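You operate a simulated robot arm through the tools that you are given. There is no shell and no other tool. Be economical: measure what you need, move in short steps, check, and stop when the job is done.

The job below is to be done with a simulated robot arm. You get a single attempt, and the scene is never put back.

## Task
Plug blue into blue and white into white, then run the column up.
Fine: switch the socket strip off first and on again after both plugs are home; run with the white handset till the green lamp shows. Where these are worked on the way, their far stop is far enough and under half their travel is too little: green switch of the socket strip.

The check looks at the end state, three seconds after you hand in, the way a careful person would. Anything else that was tipped, shoved, dropped, spilled or broken makes it a failure.

## Robot
A 7-joint arm with a two-finger parallel gripper, fixed in place. Base frame: the origin is at the foot of the arm, x ahead of it, y to its left, z up. Readings come in mm, rad, newtons and seconds.
With the tool pointing down near the work surface it reaches from about 420 to 900 mm from the base axis. Its first joint turns from -0.297 to 2.199 rad. Payload 1.57 kg.
The tool frame sits at the grasp point between the pads (the TCP): z along the fingers, y along the line on which they close. The tips reach 30 mm beyond it. Largest opening 80 mm; finger width 17, thickness 12; the body of the gripper, 40 by 82 mm, starts 80 mm behind the TCP.
Orientation is told as [roll, pitch, yaw] about the base's x, y, z axes, in that order, counted from this pose: with the fingers straight down and closing along the base's y, the tool's x points along the base's -x, its y along +y and its z along -z.

## Interface
- The arm moves only by the tool servo_tool. Its argument "rows" is a list of rows, each an object of numbers (a shift or turn left out is 0, a gripper value left out holds the last): "x", "y", "z": the shift along the base's x, y, z in mm; "rx", "ry", "rz": the turn, a rotation vector about the base's x, y, z in degrees. In form: [{"x": .., "y": .., "z": .., "rx": .., "ry": .., "rz": ..}, ...]. A call has 1 to 20 rows; each row is the pose to reach, as a shift and turn from the pose commanded when the call began. "claw" is the opening in per cent of the stroke, from 0 (shut) to 100 (fully open), set as the call begins (left out, the last holds). A row lasts 0.2 s, in which the tool goes at most 50 mm and 0.15 rad; a call with a longer step from one row to the next is refused whole, and so is a gripper value outside its range. Where a pose cannot be reached the arm comes as near as it can. A force on the tool above 60 N (or 10 N above the force at the start of the call, whichever is more), or a blocked arm, ends the call early, and 0.2 s more pass. The fingers move at their own pace (about 45 mm/s each) and stop on an object; they squeeze with about 43 N. The grip force told is the motor's: it shows also when the fingers shut on nothing. Time passes only in rows, and 0.2 s behind the last, so rows that repeat a pose let the fingers close. It gives the time, the measured TCP pose, the force on the tool (base axes), the opening and the grip force at its end, in the units of the frame above (readings bear some noise), with the torque about the TCP (base axes, N m) and any sound that the robot's microphone picked up, and new pictures: "views" is both (left out), scene, wrist or none.
- Cameras (640 x 400 px; columns grow to the right, rows downward): "scene" is fixed at [399.7, -649.3, 1460.6]; the picture's right is [1.00, 0.02, 0.00], its down [0.02, -0.97, -0.25] and it looks along [-0.00, 0.25, -0.97] (base axes); focal length 214 px, centre (320, 200). "wrist" rides on the gripper at [72, -7, -122] in the tool frame; the picture's right is [0.09, 1.00, 0.00], its down [-0.84, 0.08, -0.54] and it looks along [-0.54, 0.05, 0.84] (tool axes); focal length 238 px, centre (320, 200). There is no depth. A picture from a camera that has moved, and an enlarged one, comes with that camera's place and axes in the base frame and with its lens.
- raise_lower(by): slides the trunk up (or, below 0, down) by that many mm; the arm rides with it, the base frame stays. It gives what a move gives, with no picture.
- enlarge(camera, box): a new picture of the part [left, top, right, bottom] of that camera's present view, enlarged. No time passes.
- close_job(): hands the job in; it is judged then, once.

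Go step by step. Nothing tells you positions but the pictures and the camera data: compare them with the known pose of the tool, close in by small moves and look again before you grip or let go. The budget is 120 turns and 200 pictures, counting those below and the enlarged ones. Unless the task says otherwise, let go and move clear before handing in, and close with one line.

The tools are called after "Call:" by a JSON object that holds its "name" and its "arguments". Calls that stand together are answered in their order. servo_tool: Moves the arm, as the interface text tells. Its arguments: {"type":"object","properties":{"rows":{"type":"array"},"claw":{"type":"number"},"views":{"type":"string","enum":["both","scene","wrist","none"]}},"required":["rows"]} The other tools are called the same way: raise_lower (by) slides the trunk up or down; enlarge (camera, box) takes an enlarged picture of a part of a camera's view; close_job () hands the job in.

At the start:

```text
time_s: 0.0
ee_pos: [708.8, -35.1, 1168.9]
tcp_rot: [0.001, 0.0, 0.0]
contact_force: [0.6, 0.4, 0.4]
moment: [0.03, 0.0, 0.01]
grip_width: 80.1
grasp_force: 0.0
trunk travel left (down, up): [-625.0, 165.0]
```

scene: 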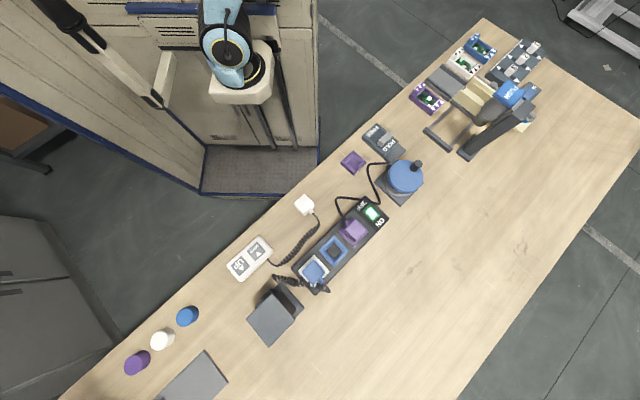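
wrist: 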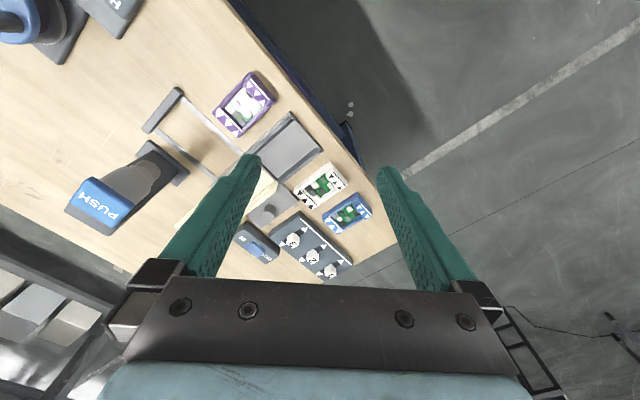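

The scene shows a diagonal table with a socket strip in the middle (green switch, purple, blue and white sockets), a white handset and some plugs. I'll enlarge the key areas first.

Call:
{"name": "enlarge", "arguments": {"camera": "scene", "box": [220, 170, 420, 350]}}

Call:
{"name": "enlarge", "arguments": {"camera": "scene", "box": [330, 80, 480, 220]}}

Call:
{"name": "enlarge", "arguments": {"camera": "scene", "box": [270, 180, 400, 300]}}

Call:
{"name": "enlarge", "arguments": {"camera": "scene", "box": [400, 10, 580, 170]}}

```text
2.22 times, centred on (320, 260) of scene
camera zoom: at [399.7, -649.3, 1460.6], right [1.0, 0.02, 0.0], down [0.02, -0.97, -0.25], along [0.0, 0.25, -0.97], focal length 477 px, centre (320, 67)
```

zoom: 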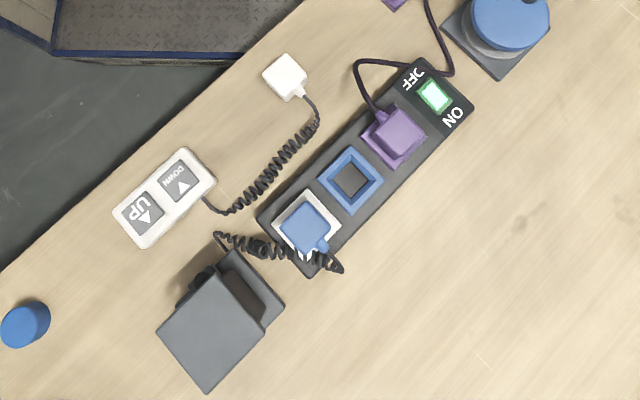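

```text
2.86 times, centred on (405, 150) of scene
camera zoom: at [399.7, -649.3, 1460.6], right [1.0, 0.02, 0.0], down [0.02, -0.97, -0.25], along [0.0, 0.25, -0.97], focal length 613 px, centre (77, 343)
```

zoom: 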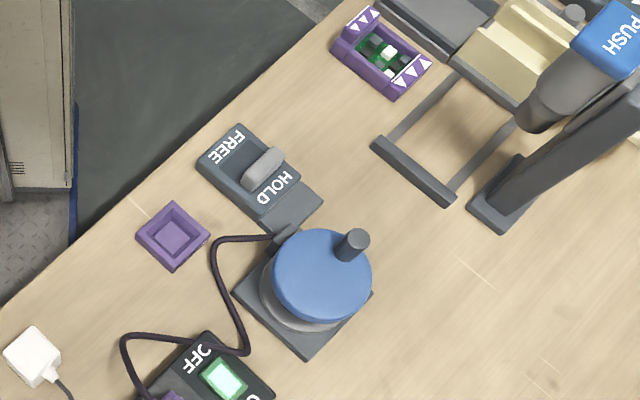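

```text
3.33 times, centred on (335, 240) of scene
camera zoom: at [399.7, -649.3, 1460.6], right [1.0, 0.02, 0.0], down [0.02, -0.97, -0.25], along [0.0, 0.25, -0.97], focal length 715 px, centre (270, 67)
```

zoom: 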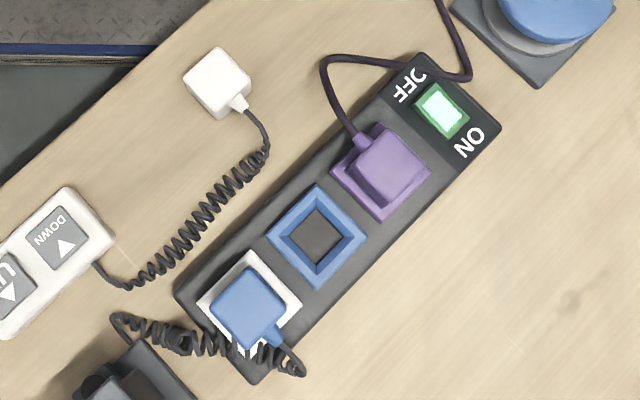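

```text
2.50 times, centred on (490, 90) of scene
camera zoom: at [399.7, -649.3, 1460.6], right [1.0, 0.02, 0.0], down [0.02, -0.97, -0.25], along [0.0, 0.25, -0.97], focal length 536 px, centre (-105, 475)
```

zoom: 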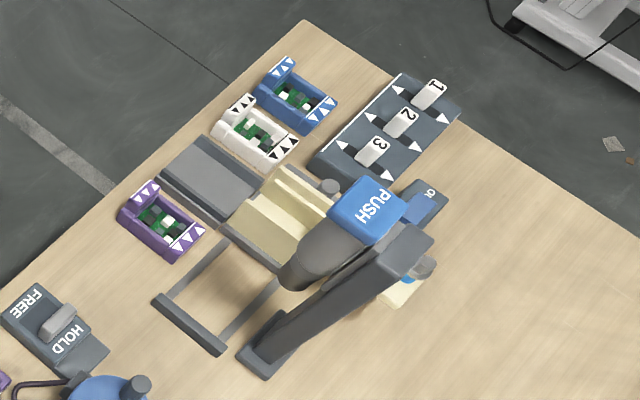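

The strip seems to lie right-front of the robot, with the blue plug sitting in the white socket. I'll swing over it with the tool yawed about -47° for a closer look and triangulation.

Call:
{"name": "servo_tool", "arguments": {"rows": [{"x": -27, "y": -31, "rz": -3.4}, {"x": -54, "y": -61, "rz": -6.7}, {"x": -80, "y": -92, "rz": -10}, {"x": -107, "y": -123, "rz": -13.4}, {"x": -134, "y": -153, "rz": -16.8}, {"x": -161, "y": -184, "rz": -20}, {"x": -188, "y": -215, "rz": -23.5}, {"x": -214, "y": -245, "rz": -27}, {"x": -241, "y": -276, "rz": -30}, {"x": -268, "y": -306, "rz": -33.5}, {"x": -295, "y": -337, "rz": -37}, {"x": -321, "y": -368, "rz": -40}, {"x": -348, "y": -398, "rz": -43.5}, {"x": -375, "y": -429, "rz": -47}, {"x": -375, "y": -429, "rz": -47}]}}

```text
time_s: 3.2
ee_pos: [331.7, -466.7, 1169.6]
tcp_rot: [-0.001, 0.0, -0.82]
contact_force: [-0.7, 0.2, -0.3]
moment: [-0.05, 0.01, 0.03]
grip_width: 80.1
grasp_force: 0.0
trunk travel left (down, up): [-625.0, 165.0]
camera wrist: at [278.0, -418.7, 1290.8], right [0.67, 0.75, 0.0], down [0.63, -0.56, 0.54], along [0.4, -0.36, -0.84], focal length 238 px, centre (320, 200)
```

scene: 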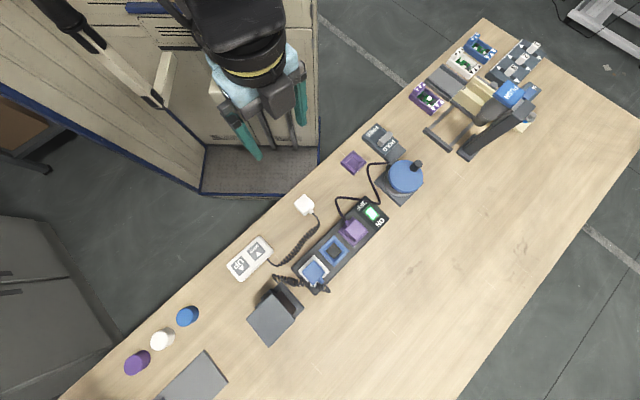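
wrist: 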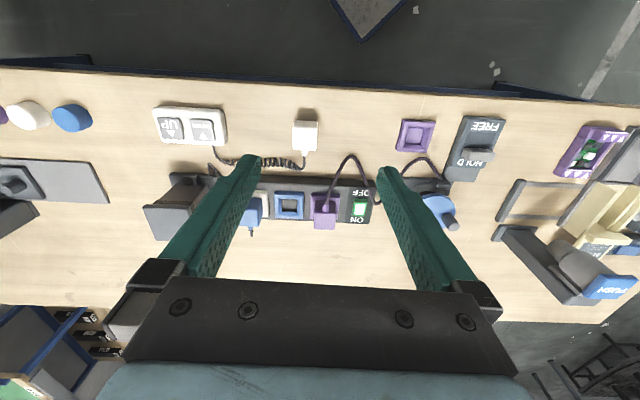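

I can see the strip clearly, with its top at roughly z≈905. Moving in closer to see the switch and sockets.

Call:
{"name": "servo_tool", "arguments": {"rows": [{"x": 30, "y": -2, "z": -30}, {"x": 60, "y": -4, "z": -60}, {"x": 90, "y": -5, "z": -90}, {"x": 121, "y": -7, "z": -119}, {"x": 121, "y": -7, "z": -119}, {"x": 121, "y": -7, "z": -119}], "views": "wrist"}}

Call:
{"name": "enlarge", "arguments": {"camera": "wrist", "box": [200, 100, 440, 250]}}

```text
time_s: 4.6
ee_pos: [452.5, -471.4, 1047.7]
tcp_rot: [0.001, -0.001, -0.82]
contact_force: [0.7, -0.4, 1.0]
moment: [0.0, -0.02, 0.02]
grip_width: 80.0
grasp_force: 0.1
trunk travel left (down, up): [-625.0, 165.0]
camera wrist: at [398.6, -423.2, 1169.8], right [0.67, 0.75, 0.0], down [0.63, -0.56, 0.54], along [0.4, -0.36, -0.84], focal length 238 px, centre (320, 200)
```

wrist: 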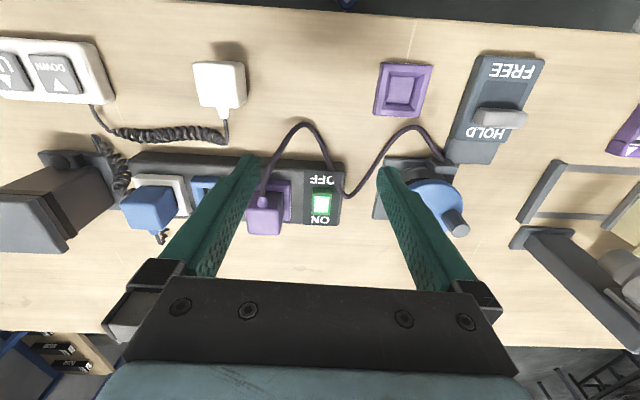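

```text
2.67 times, centred on (320, 175) of wrist
camera zoom: at [398.6, -423.2, 1169.8], right [0.67, 0.75, 0.0], down [0.63, -0.56, 0.54], along [0.4, -0.36, -0.84], focal length 636 px, centre (320, 267)
```

zoom: 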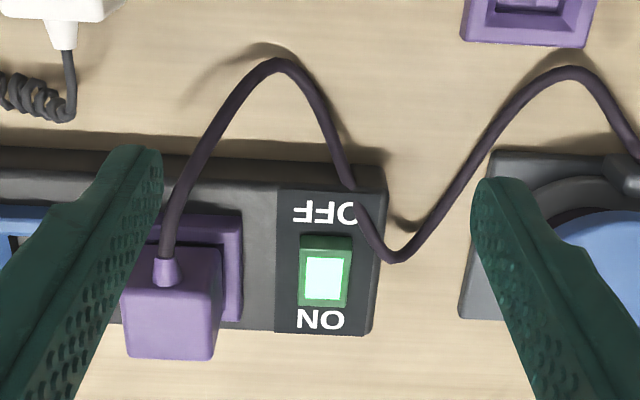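

Switch sits near (530,-538,906). I'll close the fingers and get nearer to see the switch's shape.

Call:
{"name": "servo_tool", "arguments": {"rows": [{"x": 18, "y": -16, "z": -35}, {"x": 35, "y": -31, "z": -70}, {"x": 35, "y": -31, "z": -70}, {"x": 35, "y": -31, "z": -70}, {"x": 35, "y": -31, "z": -70}], "claw": 0, "views": "wrist"}}

Call:
{"name": "enlarge", "arguments": {"camera": "wrist", "box": [240, 140, 400, 240]}}

```text
time_s: 5.8
ee_pos: [487.6, -501.3, 978.9]
tcp_rot: [0.001, 0.001, -0.819]
contact_force: [0.3, -0.2, -0.2]
moment: [0.0, 0.01, 0.01]
grip_width: 0.2
grasp_force: 14.5
trunk travel left (down, up): [-625.0, 165.0]
camera wrist: at [433.2, -454.9, 1100.6], right [0.67, 0.75, 0.0], down [0.63, -0.56, 0.54], along [0.4, -0.36, -0.84], focal length 238 px, centre (320, 200)
```

wrist: 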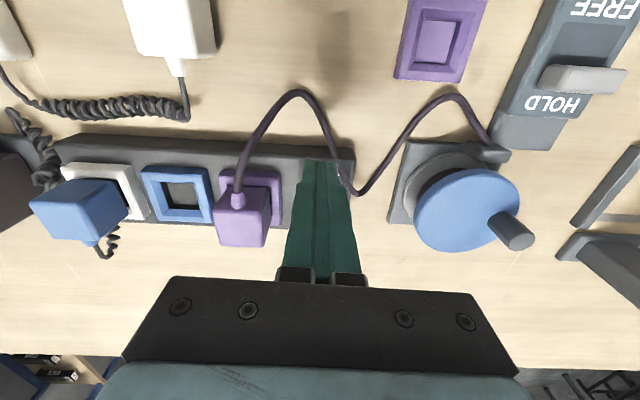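

```text
4.00 times, centred on (320, 190) of wrist
camera zoom: at [433.2, -454.9, 1100.6], right [0.67, 0.75, 0.0], down [0.63, -0.56, 0.54], along [0.4, -0.36, -0.84], focal length 953 px, centre (320, 240)
```

zoom: 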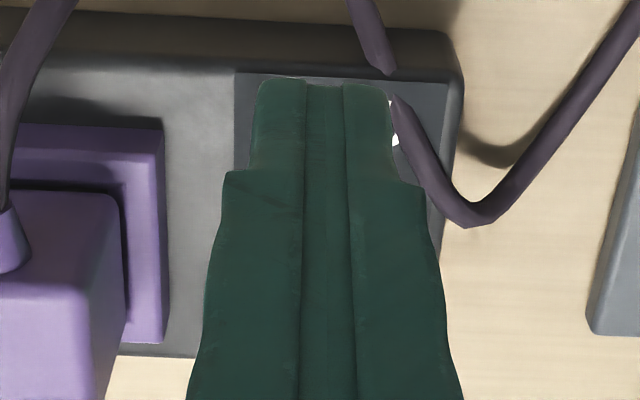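

Fingers hide the switch; open them again for a clear view.

Call:
{"name": "servo_tool", "arguments": {"rows": [{"z": 0}, {"z": 0}, {"z": 0}, {"z": 0}, {"z": 0}], "claw": 100, "views": "none"}}

Call:
{"name": "enlarge", "arguments": {"camera": "wrist", "box": [240, 140, 400, 240]}}

```text
time_s: 7.0
ee_pos: [487.9, -502.6, 979.3]
tcp_rot: [0.0, 0.0, -0.822]
contact_force: [0.0, 0.3, 0.1]
moment: [-0.02, -0.01, 0.01]
grip_width: 80.1
grasp_force: 0.0
trunk travel left (down, up): [-625.0, 165.0]
```

```text
4.00 times, centred on (320, 190) of wrist
camera zoom: at [433.2, -454.9, 1100.7], right [0.67, 0.75, 0.0], down [0.63, -0.56, 0.54], along [0.4, -0.36, -0.84], focal length 953 px, centre (320, 240)
```

zoom: 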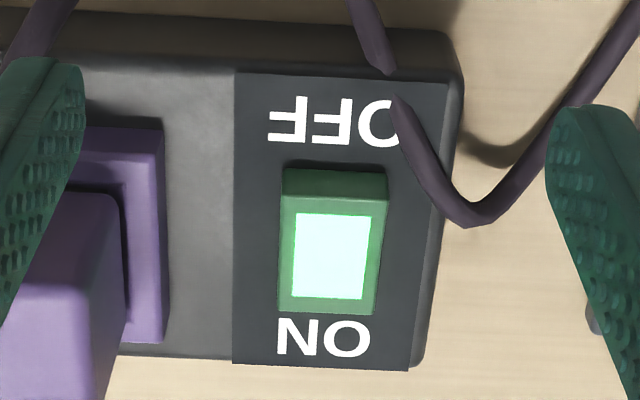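

It is a rocker with the OFF end raised. I'll close, move above the OFF end and descend carefully.

Call:
{"name": "servo_tool", "arguments": {"rows": [{"x": 16, "y": -13}, {"x": 32, "y": -27}, {"x": 32, "y": -27}, {"x": 32, "y": -27, "z": -10}, {"x": 32, "y": -27, "z": -20}, {"x": 32, "y": -27, "z": -28}, {"x": 32, "y": -27, "z": -28}], "claw": 0, "views": "both"}}

Call:
{"name": "enlarge", "arguments": {"camera": "scene", "box": [320, 170, 430, 250]}}

```text
time_s: 8.6
ee_pos: [520.5, -527.7, 951.8]
tcp_rot: [0.001, 0.0, -0.82]
contact_force: [0.9, -0.2, 0.4]
moment: [0.01, 0.0, -0.01]
grip_width: 0.1
grasp_force: 21.0
trunk travel left (down, up): [-625.0, 165.0]
camera wrist: at [465.9, -480.1, 1073.2], right [0.67, 0.75, 0.0], down [0.63, -0.56, 0.54], along [0.4, -0.36, -0.84], focal length 238 px, centre (320, 200)
```

scene: 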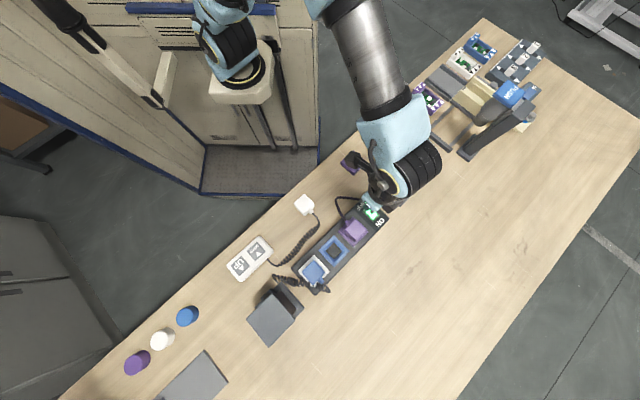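
wrist: 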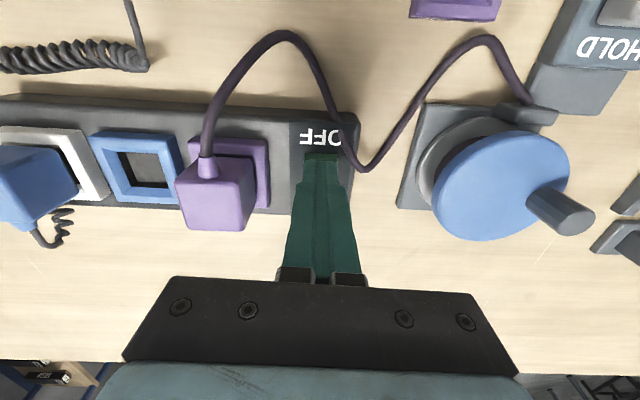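

```text
5.00 times, centred on (375, 210) of scene
camera zoom: at [399.7, -649.3, 1460.6], right [1.0, 0.02, 0.0], down [0.02, -0.97, -0.25], along [0.0, 0.25, -0.97], focal length 1072 px, centre (45, 150)
```

zoom: 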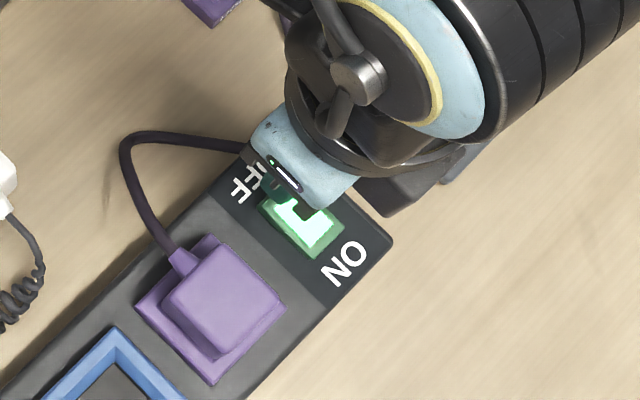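

The fingertips are over the OFF end. Pressing down slowly, watching the force.

Call:
{"name": "servo_tool", "arguments": {"rows": [{"z": -4}, {"z": -7}, {"z": -10}, {"z": -12}, {"z": -14}, {"z": -16}, {"z": -18}], "views": "none"}}

Call:
{"name": "enlarge", "arguments": {"camera": "scene", "box": [340, 180, 420, 240]}}

```text
time_s: 10.2
ee_pos: [521.1, -528.7, 933.4]
tcp_rot: [-0.001, 0.001, -0.821]
contact_force: [-0.2, 0.1, 0.0]
moment: [0.08, 0.02, -0.04]
grip_width: 0.0
grasp_force: 21.5
trunk travel left (down, up): [-625.0, 165.0]
```

```text
6.67 times, centred on (380, 210) of scene
camera zoom: at [399.7, -649.3, 1460.6], right [1.0, 0.02, 0.0], down [0.02, -0.97, -0.25], along [0.0, 0.25, -0.97], focal length 1430 px, centre (-80, 133)
```

zoom: 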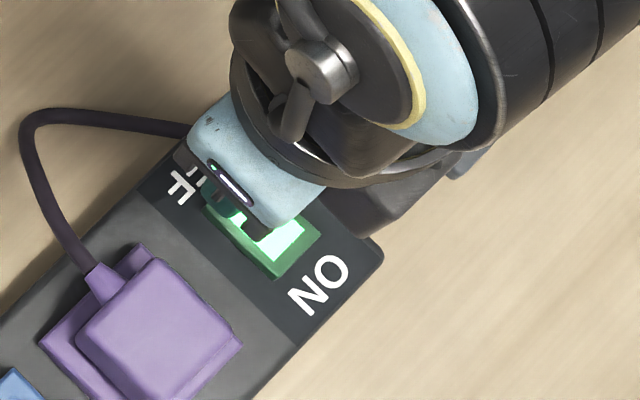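

No contact yet at tip z≈903. Continuing down.

Call:
{"name": "servo_tool", "arguments": {"rows": [{"z": -2}, {"z": -4}, {"z": -6}, {"z": -8}, {"z": -10}], "views": "wrist"}}

Call:
{"name": "enlarge", "arguments": {"camera": "scene", "box": [340, 180, 420, 240]}}

```text
time_s: 11.3
ee_pos: [521.2, -528.9, 931.6]
tcp_rot: [0.0, -0.011, -0.82]
contact_force: [-13.6, 13.1, 32.4]
moment: [0.16, 0.22, 0.0]
grip_width: 0.0
grasp_force: 20.9
trunk travel left (down, up): [-625.0, 165.0]
heard: click
stopped in row 5: the force on the tool passed its limit at 64 N (the readings are from after the stop); the commanded pose is now the measured one
camera wrist: at [466.4, -480.4, 1052.6], right [0.67, 0.75, 0.0], down [0.62, -0.55, 0.55], along [0.41, -0.37, -0.84], focal length 238 px, centre (320, 200)
```

wrist: 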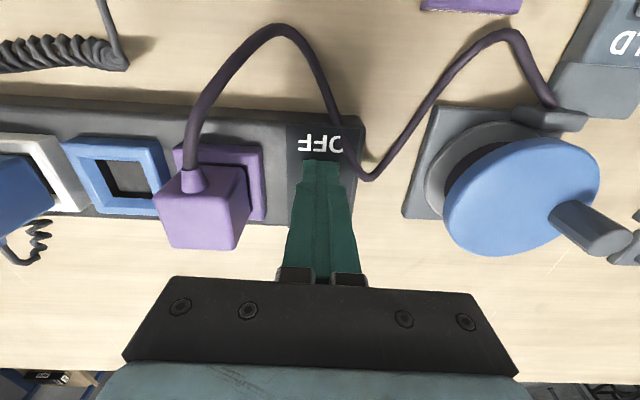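

```text
6.67 times, centred on (380, 210) of scene
camera zoom: at [399.7, -649.3, 1460.6], right [1.0, 0.02, 0.0], down [0.02, -0.97, -0.25], along [0.0, 0.25, -0.97], focal length 1430 px, centre (-80, 133)
```

zoom: 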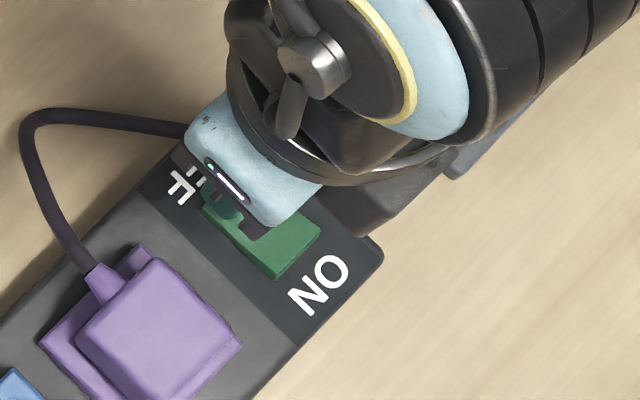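

Click heard and the lamp is off. Lift, open, and move to view the blue plug in the white socket.

Call:
{"name": "servo_tool", "arguments": {"rows": [{"z": 40}, {"z": 80}, {"x": -20, "y": -12, "z": 110}, {"x": -60, "y": -37, "z": 110}, {"x": -100, "y": -62, "z": 110}, {"x": -140, "y": -88, "z": 110}, {"x": -179, "y": -112, "z": 110}, {"x": -179, "y": -112, "z": 110}, {"x": -179, "y": -112, "z": 110}], "claw": 100}}

Call:
{"name": "enlarge", "arguments": {"camera": "wrist", "box": [200, 80, 440, 230]}}

```text
time_s: 13.3
ee_pos: [343.1, -643.3, 1038.9]
tcp_rot: [0.0, -0.009, -0.819]
contact_force: [0.7, 0.2, 0.2]
moment: [-0.01, -0.01, 0.01]
grip_width: 80.2
grasp_force: 0.1
trunk travel left (down, up): [-625.0, 165.0]
camera wrist: at [287.4, -594.0, 1160.6], right [0.67, 0.75, 0.0], down [0.62, -0.56, 0.55], along [0.41, -0.37, -0.84], focal length 238 px, centre (320, 200)
```

scene: 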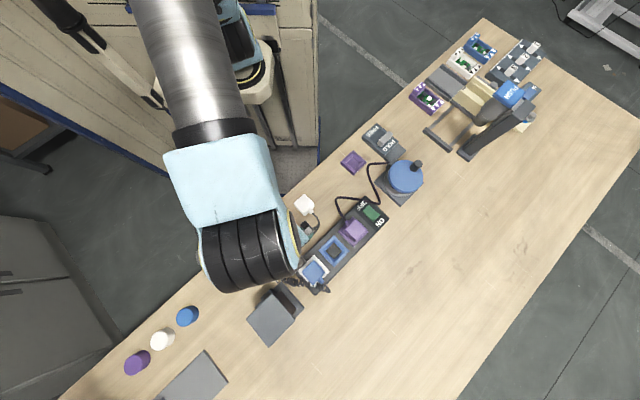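
wrist: 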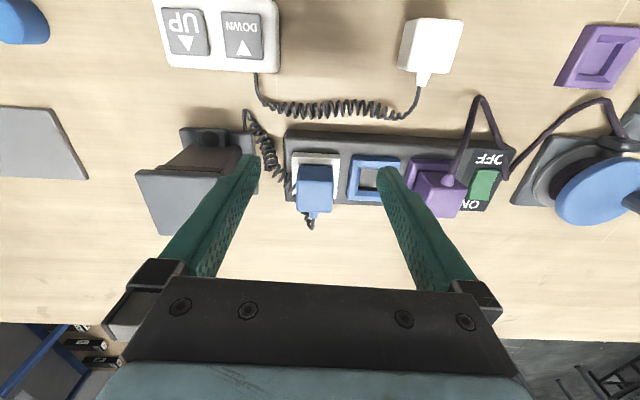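

```text
2.67 times, centred on (320, 155) of wrist
camera zoom: at [287.4, -594.0, 1160.6], right [0.67, 0.75, 0.0], down [0.62, -0.56, 0.55], along [0.41, -0.37, -0.84], focal length 636 px, centre (320, 320)
```

zoom: 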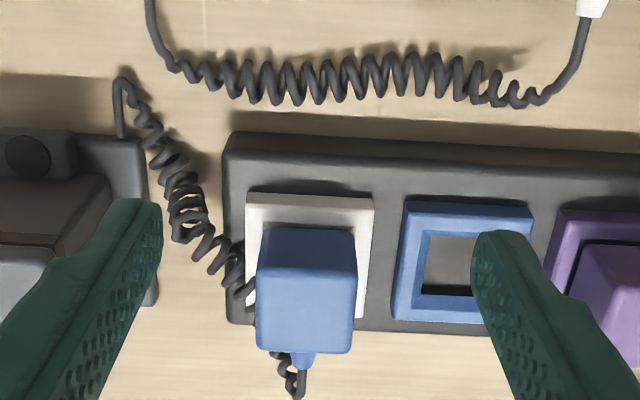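

The blue plug's top is near (385,-688,938), aligned with the tool. I'll move above it and straighten the small tilt.

Call:
{"name": "servo_tool", "arguments": {"rows": [{"x": 20, "y": -22, "z": -20, "rx": 0.2, "ry": 0.18}, {"x": 42, "y": -45, "z": -50, "rx": 0.38, "ry": 0.35}, {"x": 42, "y": -45, "z": -50, "rx": 0.38, "ry": 0.35}, {"x": 42, "y": -45, "z": -50, "rx": 0.38, "ry": 0.35}]}}

Call:
{"name": "enlarge", "arguments": {"camera": "wrist", "box": [220, 90, 420, 215]}}

Call:
{"name": "enlarge", "arguments": {"camera": "scene", "box": [270, 220, 370, 300]}}

```text
time_s: 14.3
ee_pos: [383.9, -685.5, 987.4]
tcp_rot: [0.0, 0.001, -0.822]
contact_force: [-0.1, -0.6, 0.1]
moment: [-0.03, -0.02, 0.0]
grip_width: 80.3
grasp_force: 0.2
trunk travel left (down, up): [-625.0, 165.0]
camera wrist: at [329.9, -638.0, 1110.0], right [0.67, 0.75, 0.0], down [0.63, -0.56, 0.54], along [0.4, -0.36, -0.84], focal length 238 px, centre (320, 200)
```

scene: 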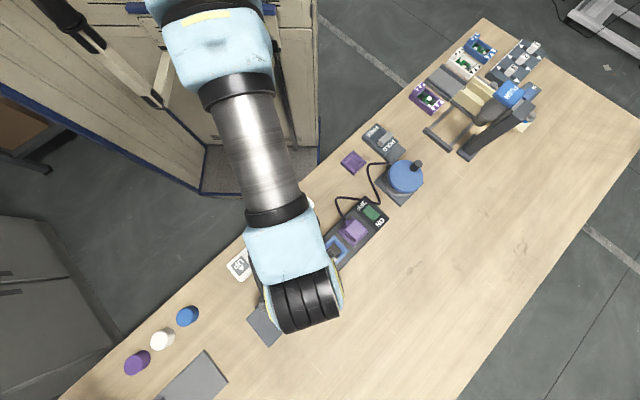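
wrist: 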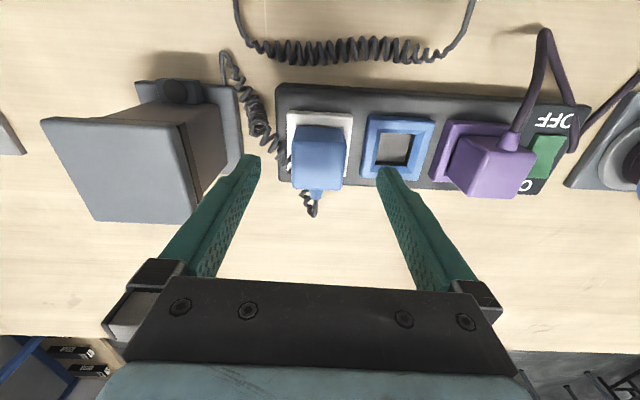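

```text
3.20 times, centred on (320, 152) of wrist
camera zoom: at [329.9, -638.0, 1110.0], right [0.67, 0.75, 0.0], down [0.63, -0.56, 0.54], along [0.4, -0.36, -0.84], focal length 763 px, centre (320, 352)
```

zoom: 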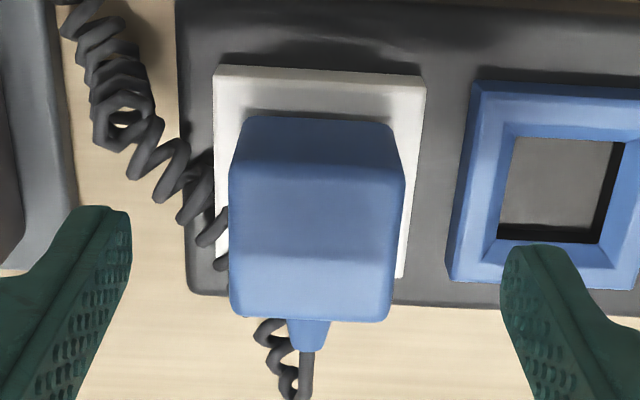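

```text
5.00 times, centred on (320, 260) of scene
camera zoom: at [399.7, -649.3, 1460.6], right [1.0, 0.02, 0.0], down [0.02, -0.97, -0.25], along [0.0, 0.25, -0.97], focal length 1072 px, centre (320, -100)
```

zoom: 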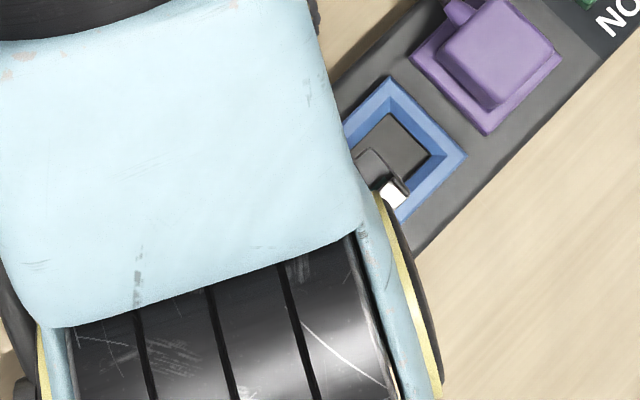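

The plug is about 40 mm wide and centred between the fingers. Descending so the tips stay just above the socket rim.

Call:
{"name": "servo_tool", "arguments": {"rows": [{"x": 3, "y": -5, "z": -15}, {"x": 3, "y": -5, "z": -28}, {"x": 3, "y": -5, "z": -38}, {"x": 3, "y": -5, "z": -42}, {"x": 3, "y": -5, "z": -42}], "views": "wrist"}}

Call:
{"name": "enlarge", "arguments": {"camera": "wrist", "box": [220, 90, 420, 215]}}

```text
time_s: 15.5
ee_pos: [388.1, -692.2, 946.3]
tcp_rot: [0.0, 0.002, -0.821]
contact_force: [-0.5, -0.4, -0.9]
moment: [0.0, -0.01, -0.02]
grip_width: 80.2
grasp_force: 0.1
trunk travel left (down, up): [-625.0, 165.0]
camera wrist: at [334.6, -644.2, 1067.5], right [0.67, 0.75, 0.0], down [0.63, -0.56, 0.54], along [0.4, -0.36, -0.84], focal length 238 px, centre (320, 200)
```

wrist: 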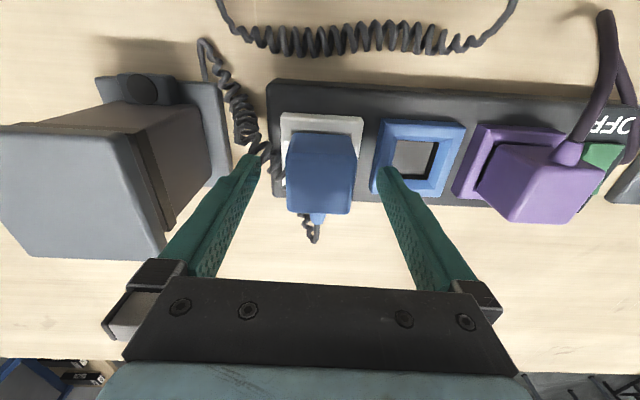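

```text
3.20 times, centred on (320, 152) of wrist
camera zoom: at [334.6, -644.2, 1067.5], right [0.67, 0.75, 0.0], down [0.63, -0.56, 0.54], along [0.4, -0.36, -0.84], focal length 763 px, centre (320, 352)
```

zoom: 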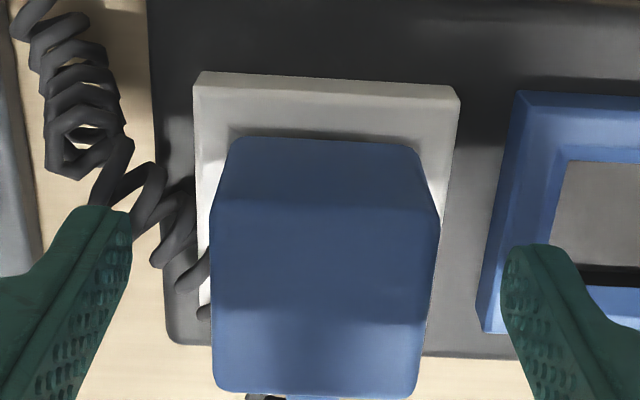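

Well centred, with the tips just over the rim. Closing the gripper on the blue plug.

Call:
{"name": "servo_tool", "arguments": {"rows": [{"z": 0}, {"z": 0}, {"z": 0}, {"z": 0}, {"z": 0}], "claw": 0, "views": "wrist"}}

Call:
{"name": "enlarge", "arguments": {"camera": "wrist", "box": [220, 90, 420, 215]}}

```text
time_s: 16.7
ee_pos: [388.0, -690.8, 946.5]
tcp_rot: [0.001, 0.003, -0.821]
contact_force: [-0.3, 0.3, -0.4]
moment: [-0.02, 0.02, -0.03]
grip_width: 39.1
grasp_force: 37.9
trunk travel left (down, up): [-625.0, 165.0]
camera wrist: at [334.6, -644.3, 1067.8], right [0.67, 0.75, 0.0], down [0.63, -0.56, 0.54], along [0.4, -0.36, -0.84], focal length 238 px, centre (320, 200)
```

wrist: 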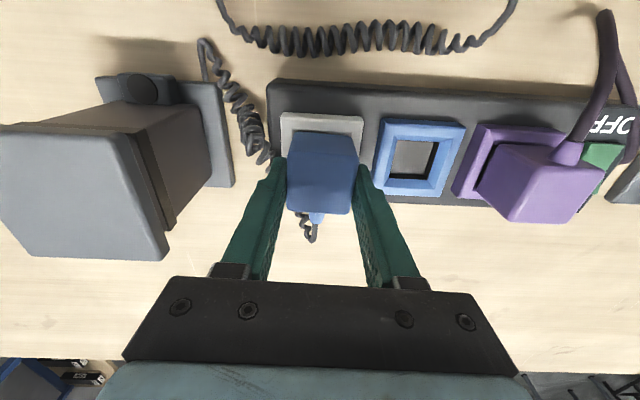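

```text
3.20 times, centred on (320, 152) of wrist
camera zoom: at [334.6, -644.3, 1067.8], right [0.67, 0.75, 0.0], down [0.63, -0.56, 0.54], along [0.4, -0.36, -0.84], focal length 763 px, centre (320, 352)
```

zoom: 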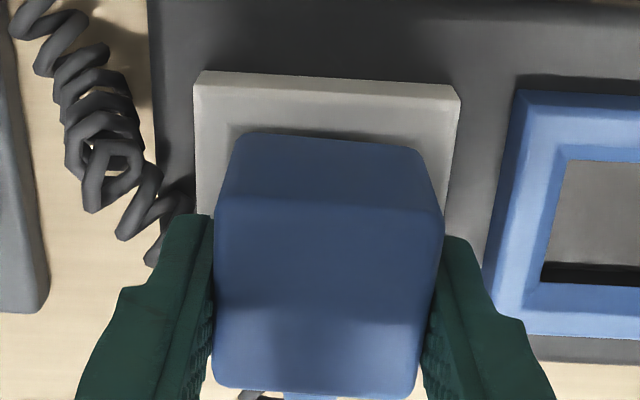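

Firm grip at 39 mm. Pulling the plug straight up.

Call:
{"name": "servo_tool", "arguments": {"rows": [{"z": 5}, {"z": 10}, {"z": 18}, {"z": 26}, {"z": 35}, {"z": 35}], "views": "wrist"}}

Call:
{"name": "enlarge", "arguments": {"camera": "wrist", "box": [220, 90, 420, 215]}}

```text
time_s: 18.1
ee_pos: [388.7, -691.9, 982.5]
tcp_rot: [0.0, 0.003, -0.821]
contact_force: [0.3, 0.0, -0.7]
moment: [0.01, 0.01, -0.02]
grip_width: 39.1
grasp_force: 42.9
trunk travel left (down, up): [-625.0, 165.0]
camera wrist: at [334.5, -644.0, 1103.6], right [0.67, 0.75, 0.0], down [0.63, -0.56, 0.54], along [0.4, -0.36, -0.84], focal length 238 px, centre (320, 200)
```

wrist: 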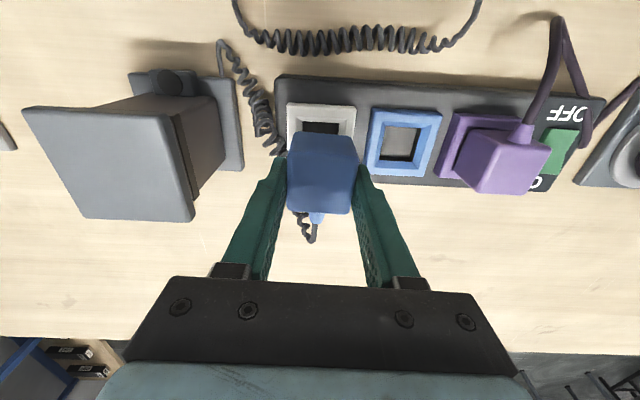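

```text
3.20 times, centred on (320, 152) of wrist
camera zoom: at [334.5, -644.0, 1103.6], right [0.67, 0.75, 0.0], down [0.63, -0.56, 0.54], along [0.4, -0.36, -0.84], focal length 763 px, centre (320, 352)
```

zoom: 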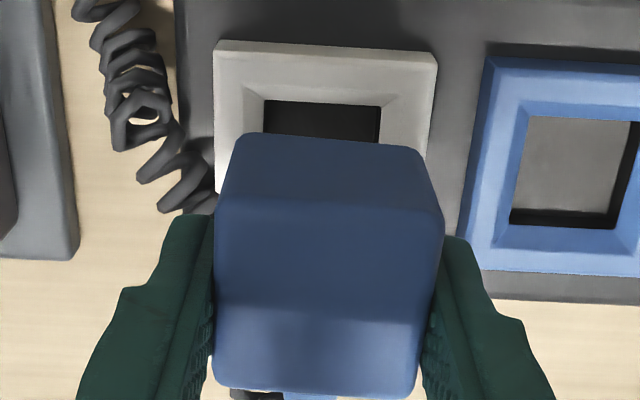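

The plug is out. The sockets run at 45° with a pitch of about 66 mm; moving over the blue socket with a 2° yaw correction.

Call:
{"name": "servo_tool", "arguments": {"rows": [{"x": 10, "y": 10, "z": 5, "rz": 0.5}, {"x": 25, "y": 25, "z": 5, "rz": 1}, {"x": 47, "y": 47, "z": 5, "rz": 2}, {"x": 47, "y": 47, "z": 0, "rz": 2}, {"x": 47, "y": 47, "z": 0, "rz": 2}], "views": "wrist"}}

Call:
{"name": "enlarge", "arguments": {"camera": "wrist", "box": [220, 90, 420, 215]}}

```text
time_s: 19.3
ee_pos: [433.9, -644.5, 984.6]
tcp_rot: [0.0, 0.001, -0.785]
contact_force: [-0.5, 0.7, -1.0]
moment: [-0.02, -0.01, -0.03]
grip_width: 38.8
grasp_force: 43.1
trunk travel left (down, up): [-625.0, 165.0]
camera wrist: at [379.1, -598.8, 1105.6], right [0.64, 0.77, 0.0], down [0.65, -0.54, 0.54], along [0.42, -0.35, -0.84], focal length 238 px, centre (320, 200)
```

wrist: 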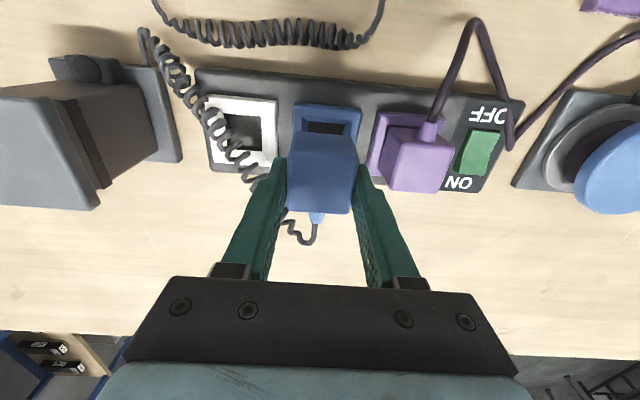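

```text
3.20 times, centred on (320, 152) of wrist
camera zoom: at [379.1, -598.8, 1105.6], right [0.64, 0.77, 0.0], down [0.65, -0.54, 0.54], along [0.42, -0.35, -0.84], focal length 763 px, centre (320, 352)
```

zoom: 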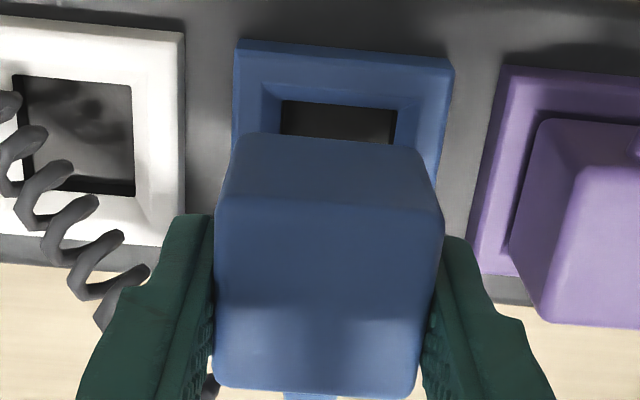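

The rim is a bit lower than I assumed (~896), which makes the pitch about 70 mm. I'll shift about 4.4 mm further along the strip and check again.

Call:
{"name": "servo_tool", "arguments": {"rows": [{"x": 3.1, "y": 3.1}, {"x": 3.1, "y": 3.1, "z": -10}, {"x": 3.1, "y": 3.1, "z": -15}, {"x": 3.1, "y": 3.1, "z": -15}], "views": "wrist"}}

Call:
{"name": "enlarge", "arguments": {"camera": "wrist", "box": [220, 90, 420, 215]}}

```text
time_s: 20.3
ee_pos: [437.8, -641.8, 965.6]
tcp_rot: [0.001, 0.0, -0.786]
contact_force: [-0.3, -0.1, -0.7]
moment: [-0.01, 0.01, -0.01]
grip_width: 38.8
grasp_force: 42.9
trunk travel left (down, up): [-625.0, 165.0]
camera wrist: at [382.0, -596.1, 1088.8], right [0.64, 0.77, 0.0], down [0.65, -0.54, 0.54], along [0.42, -0.35, -0.84], focal length 238 px, centre (320, 200)
```

wrist: 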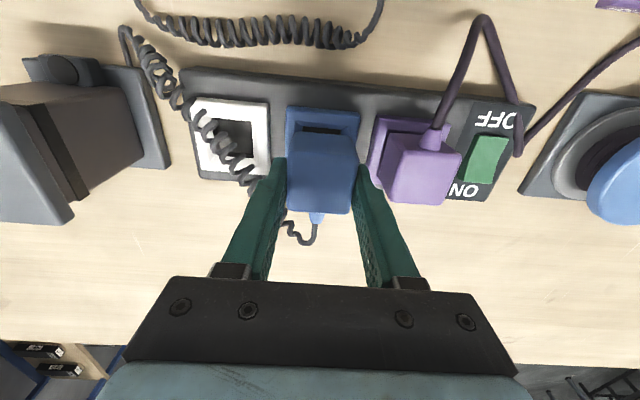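

```text
3.20 times, centred on (320, 152) of wrist
camera zoom: at [382.0, -596.1, 1088.8], right [0.64, 0.77, 0.0], down [0.65, -0.54, 0.54], along [0.42, -0.35, -0.84], focal length 763 px, centre (320, 352)
```

zoom: 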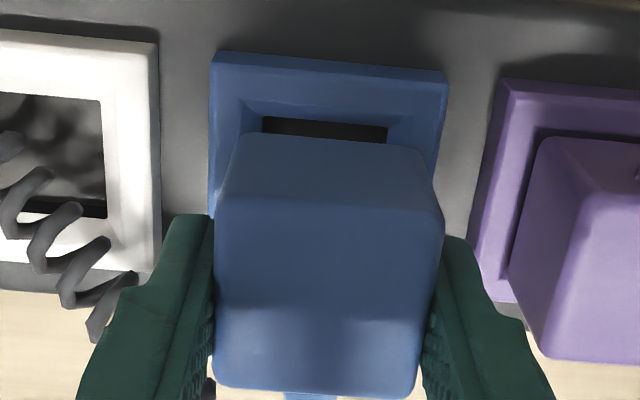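

The geometry now matches that of the seated plug. Inserting down in small steps.

Call:
{"name": "servo_tool", "arguments": {"rows": [{"z": -4}, {"z": -7}, {"z": -10}, {"z": -12}, {"z": -14}, {"z": -16}, {"z": -18}, {"z": -20}, {"z": -20}], "views": "wrist"}}

Call:
{"name": "enlarge", "arguments": {"camera": "wrist", "box": [220, 90, 420, 215]}}

```text
time_s: 22.3
ee_pos: [437.4, -640.7, 946.7]
tcp_rot: [-0.001, 0.0, -0.785]
contact_force: [-0.2, 0.0, -0.5]
moment: [-0.01, 0.02, -0.01]
grip_width: 38.9
grasp_force: 43.0
trunk travel left (down, up): [-625.0, 165.0]
camera wrist: at [383.3, -596.0, 1068.1], right [0.64, 0.77, 0.0], down [0.65, -0.54, 0.54], along [0.42, -0.35, -0.84], focal length 238 px, centre (320, 200)
```

wrist: 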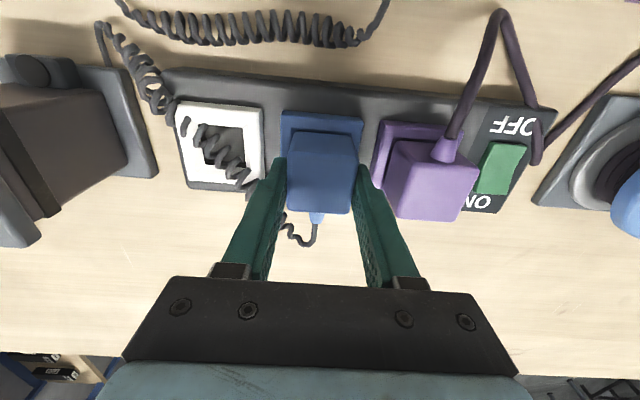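

```text
3.20 times, centred on (320, 152) of wrist
camera zoom: at [383.3, -596.0, 1068.1], right [0.64, 0.77, 0.0], down [0.65, -0.54, 0.54], along [0.42, -0.35, -0.84], focal length 763 px, centre (320, 352)
```

zoom: 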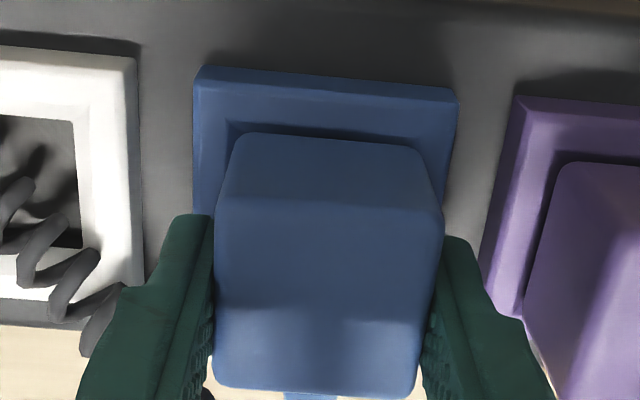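

At the original depth with no resistance. I'll press a bit further to find the seat.

Call:
{"name": "servo_tool", "arguments": {"rows": [{"z": -1}, {"z": -2}, {"z": -3}, {"z": -4}, {"z": -5}, {"z": -6}, {"z": -7}, {"z": -8}], "views": "wrist"}}

Call:
{"name": "enlarge", "arguments": {"camera": "wrist", "box": [220, 90, 420, 215]}}

```text
time_s: 23.9
ee_pos: [438.6, -642.9, 945.8]
tcp_rot: [-0.002, -0.009, -0.785]
contact_force: [-4.4, 9.9, 25.2]
moment: [0.71, 0.4, 0.02]
grip_width: 38.8
grasp_force: 43.3
trunk travel left (down, up): [-625.0, 165.0]
stopped in row 7: the force on the tool passed its limit at 61 N (the readings are from after the stop); the commanded pose is now the measured one
camera wrist: at [382.9, -595.9, 1066.9], right [0.64, 0.77, 0.0], down [0.64, -0.53, 0.55], along [0.42, -0.35, -0.84], focal length 238 px, centre (320, 200)
```

wrist: 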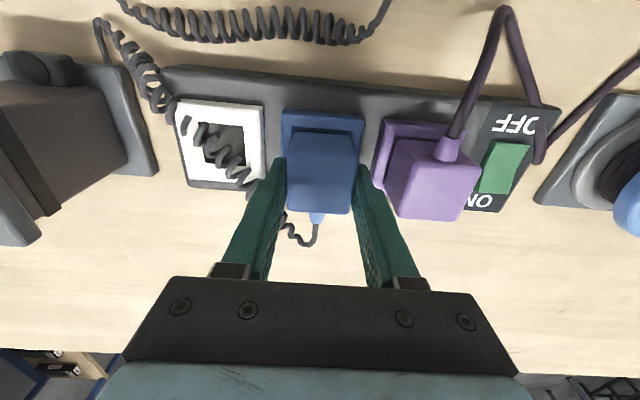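

```text
3.20 times, centred on (320, 152) of wrist
camera zoom: at [382.9, -595.9, 1066.9], right [0.64, 0.77, 0.0], down [0.64, -0.53, 0.55], along [0.42, -0.35, -0.84], focal length 763 px, centre (320, 352)
```

zoom: 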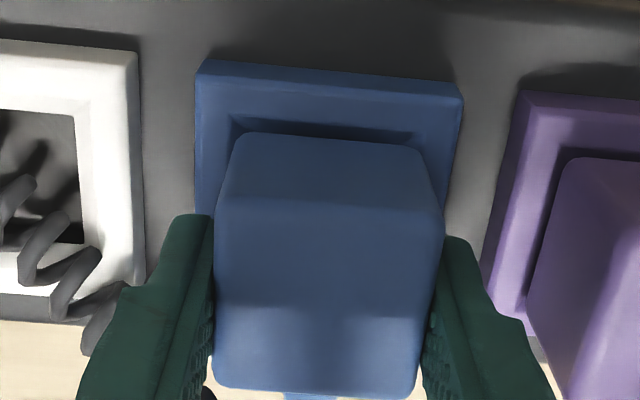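

Firm stop at the same seated depth, so blue is home. Releasing with a limited opening, rising, and heading to view the white plug.

Call:
{"name": "servo_tool", "arguments": {"rows": [{"z": 0}, {"z": 0}, {"z": 0}], "claw": 70, "views": "wrist"}}

Call:
{"name": "servo_tool", "arguments": {"rows": [{"z": 15}, {"z": 40}, {"z": 70}, {"x": -20, "y": 26, "z": 80, "rx": 0.36, "ry": 0.36}, {"x": -46, "y": 60, "z": 75, "rx": 0.36, "ry": 0.36}, {"x": -72, "y": 94, "z": 65, "rx": 0.36, "ry": 0.36}, {"x": -98, "y": 128, "z": 65, "rx": 0.36, "ry": 0.36}, {"x": -129, "y": 166, "z": 65, "rx": 0.36, "ry": 0.36}, {"x": -129, "y": 166, "z": 65, "rx": 0.36, "ry": 0.36}, {"x": -129, "y": 166, "z": 65, "rx": 0.36, "ry": 0.36}], "claw": 100}}

Call:
{"name": "enlarge", "arguments": {"camera": "wrist", "box": [220, 90, 420, 215]}}

```text
time_s: 24.7
ee_pos: [440.3, -643.0, 943.8]
tcp_rot: [-0.002, -0.006, -0.785]
contact_force: [0.8, 0.3, -0.6]
moment: [-0.04, -0.02, 0.03]
grip_width: 56.0
grasp_force: 0.0
trunk travel left (down, up): [-625.0, 165.0]
camera wrist: at [383.6, -597.0, 1064.4], right [0.64, 0.77, 0.0], down [0.65, -0.53, 0.55], along [0.42, -0.35, -0.84], focal length 238 px, centre (320, 200)
```

wrist: 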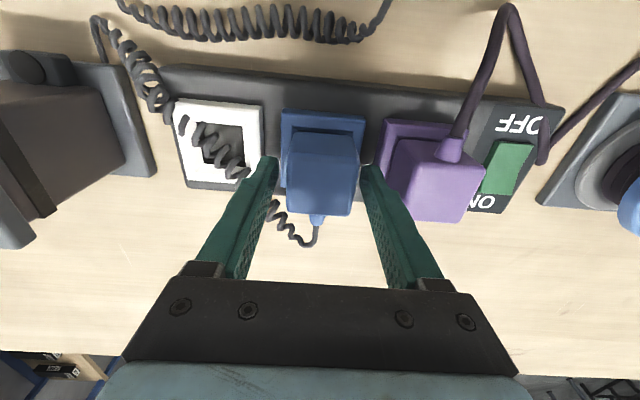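

```text
time_s: 26.9
ee_pos: [314.0, -475.6, 1010.1]
tcp_rot: [-0.001, 0.001, -0.785]
contact_force: [-0.1, 0.7, 0.3]
moment: [-0.02, -0.04, 0.0]
grip_width: 79.8
grasp_force: 0.0
trunk travel left (down, up): [-625.0, 165.0]
camera wrist: at [258.6, -431.0, 1130.8], right [0.64, 0.77, 0.0], down [0.65, -0.54, 0.54], along [0.41, -0.35, -0.84], focal length 238 px, centre (320, 200)
```

scene: 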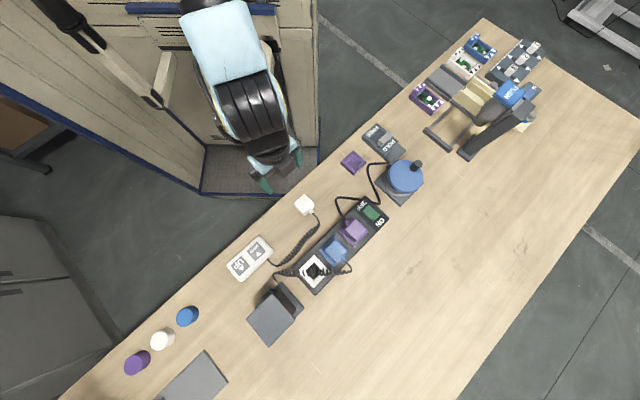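
wrist: 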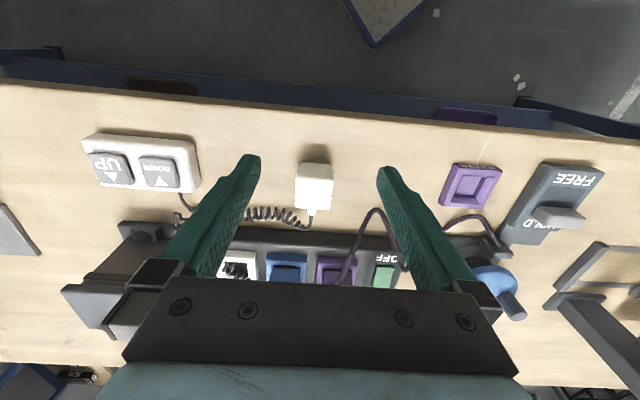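

```text
3.20 times, centred on (320, 152) of wrist
camera zoom: at [258.6, -431.0, 1130.8], right [0.64, 0.77, 0.0], down [0.65, -0.54, 0.54], along [0.41, -0.35, -0.84], focal length 763 px, centre (320, 352)
```

zoom: 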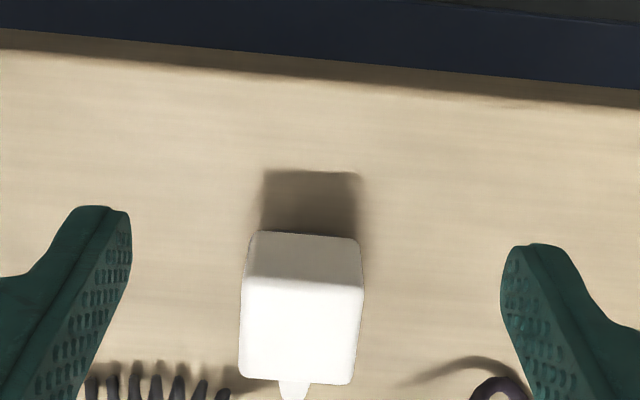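

The white plug stands upright, aligned with the tool, at about (359,-523) with its top near 905. Moving above it.

Call:
{"name": "servo_tool", "arguments": {"rows": [{"x": 23, "y": -23, "z": -10}, {"x": 45.7, "y": -47, "z": -30}, {"x": 45.7, "y": -47, "z": -65}, {"x": 45.7, "y": -47, "z": -65}, {"x": 45.7, "y": -47, "z": -65}], "views": "wrist"}}

Call:
{"name": "enlarge", "arguments": {"camera": "wrist", "box": [220, 90, 420, 215]}}

```text
time_s: 28.1
ee_pos: [358.5, -523.2, 944.9]
tcp_rot: [-0.001, 0.001, -0.785]
contact_force: [-0.5, 0.2, 0.6]
moment: [0.01, 0.01, 0.03]
grip_width: 80.1
grasp_force: 0.1
trunk travel left (down, up): [-625.0, 165.0]
camera wrist: at [302.7, -477.5, 1066.4], right [0.64, 0.77, 0.0], down [0.65, -0.54, 0.54], along [0.41, -0.35, -0.84], focal length 238 px, centre (320, 200)
```

wrist: 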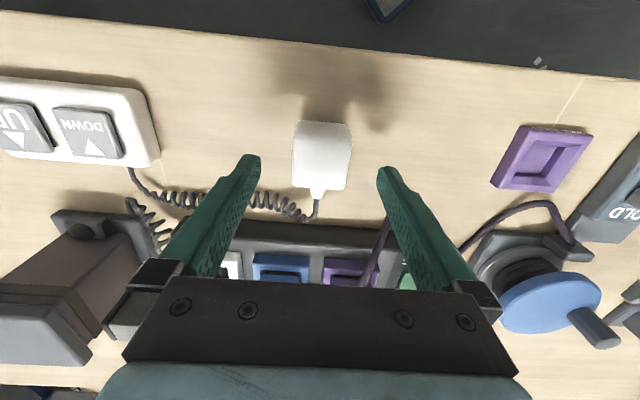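

```text
3.20 times, centred on (320, 152) of wrist
camera zoom: at [302.7, -477.5, 1066.4], right [0.64, 0.77, 0.0], down [0.65, -0.54, 0.54], along [0.41, -0.35, -0.84], focal length 763 px, centre (320, 352)
```

zoom: 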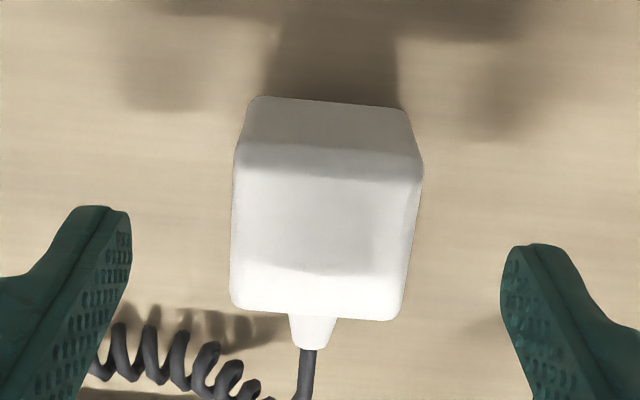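

Centred. Descending and gripping at the same relative height as blue.

Call:
{"name": "servo_tool", "arguments": {"rows": [{"z": -12}, {"z": -24}, {"z": -31}, {"z": -35}, {"z": -35}], "views": "none"}}

Call:
{"name": "servo_tool", "arguments": {"rows": [{"z": 0}, {"z": 0}, {"z": 0}, {"z": 0}, {"z": 0}], "claw": 0, "views": "wrist"}}

Call:
{"name": "enlarge", "arguments": {"camera": "wrist", "box": [220, 90, 420, 215]}}

```text
time_s: 29.3
ee_pos: [354.9, -524.2, 909.0]
tcp_rot: [-0.001, 0.002, -0.787]
contact_force: [0.3, -0.1, -0.9]
moment: [0.0, 0.01, 0.01]
grip_width: 80.1
grasp_force: 0.1
trunk travel left (down, up): [-625.0, 165.0]
```

```text
time_s: 30.5
ee_pos: [356.0, -523.2, 908.2]
tcp_rot: [-0.001, 0.003, -0.784]
contact_force: [-0.2, -0.1, -0.2]
moment: [0.0, -0.01, 0.03]
grip_width: 39.4
grasp_force: 37.5
trunk travel left (down, up): [-625.0, 165.0]
camera wrist: at [300.7, -478.0, 1030.5], right [0.64, 0.77, 0.0], down [0.65, -0.54, 0.54], along [0.41, -0.35, -0.84], focal length 238 px, centre (320, 200)
```

wrist: 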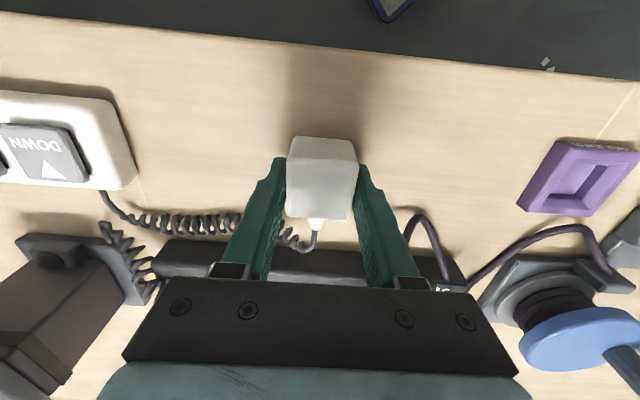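

```text
3.20 times, centred on (320, 152) of wrist
camera zoom: at [300.7, -478.0, 1030.5], right [0.64, 0.77, 0.0], down [0.65, -0.54, 0.54], along [0.41, -0.35, -0.84], focal length 763 px, centre (320, 352)
```

zoom: 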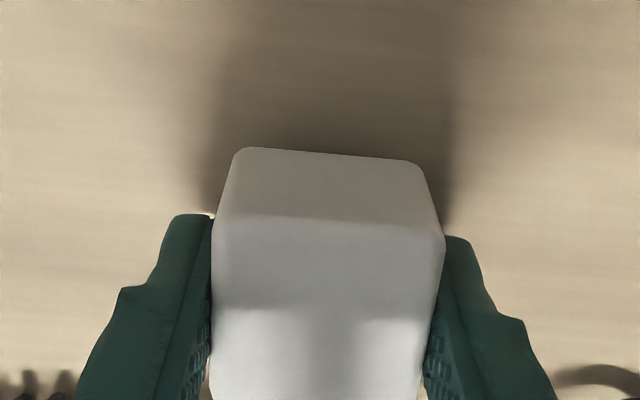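

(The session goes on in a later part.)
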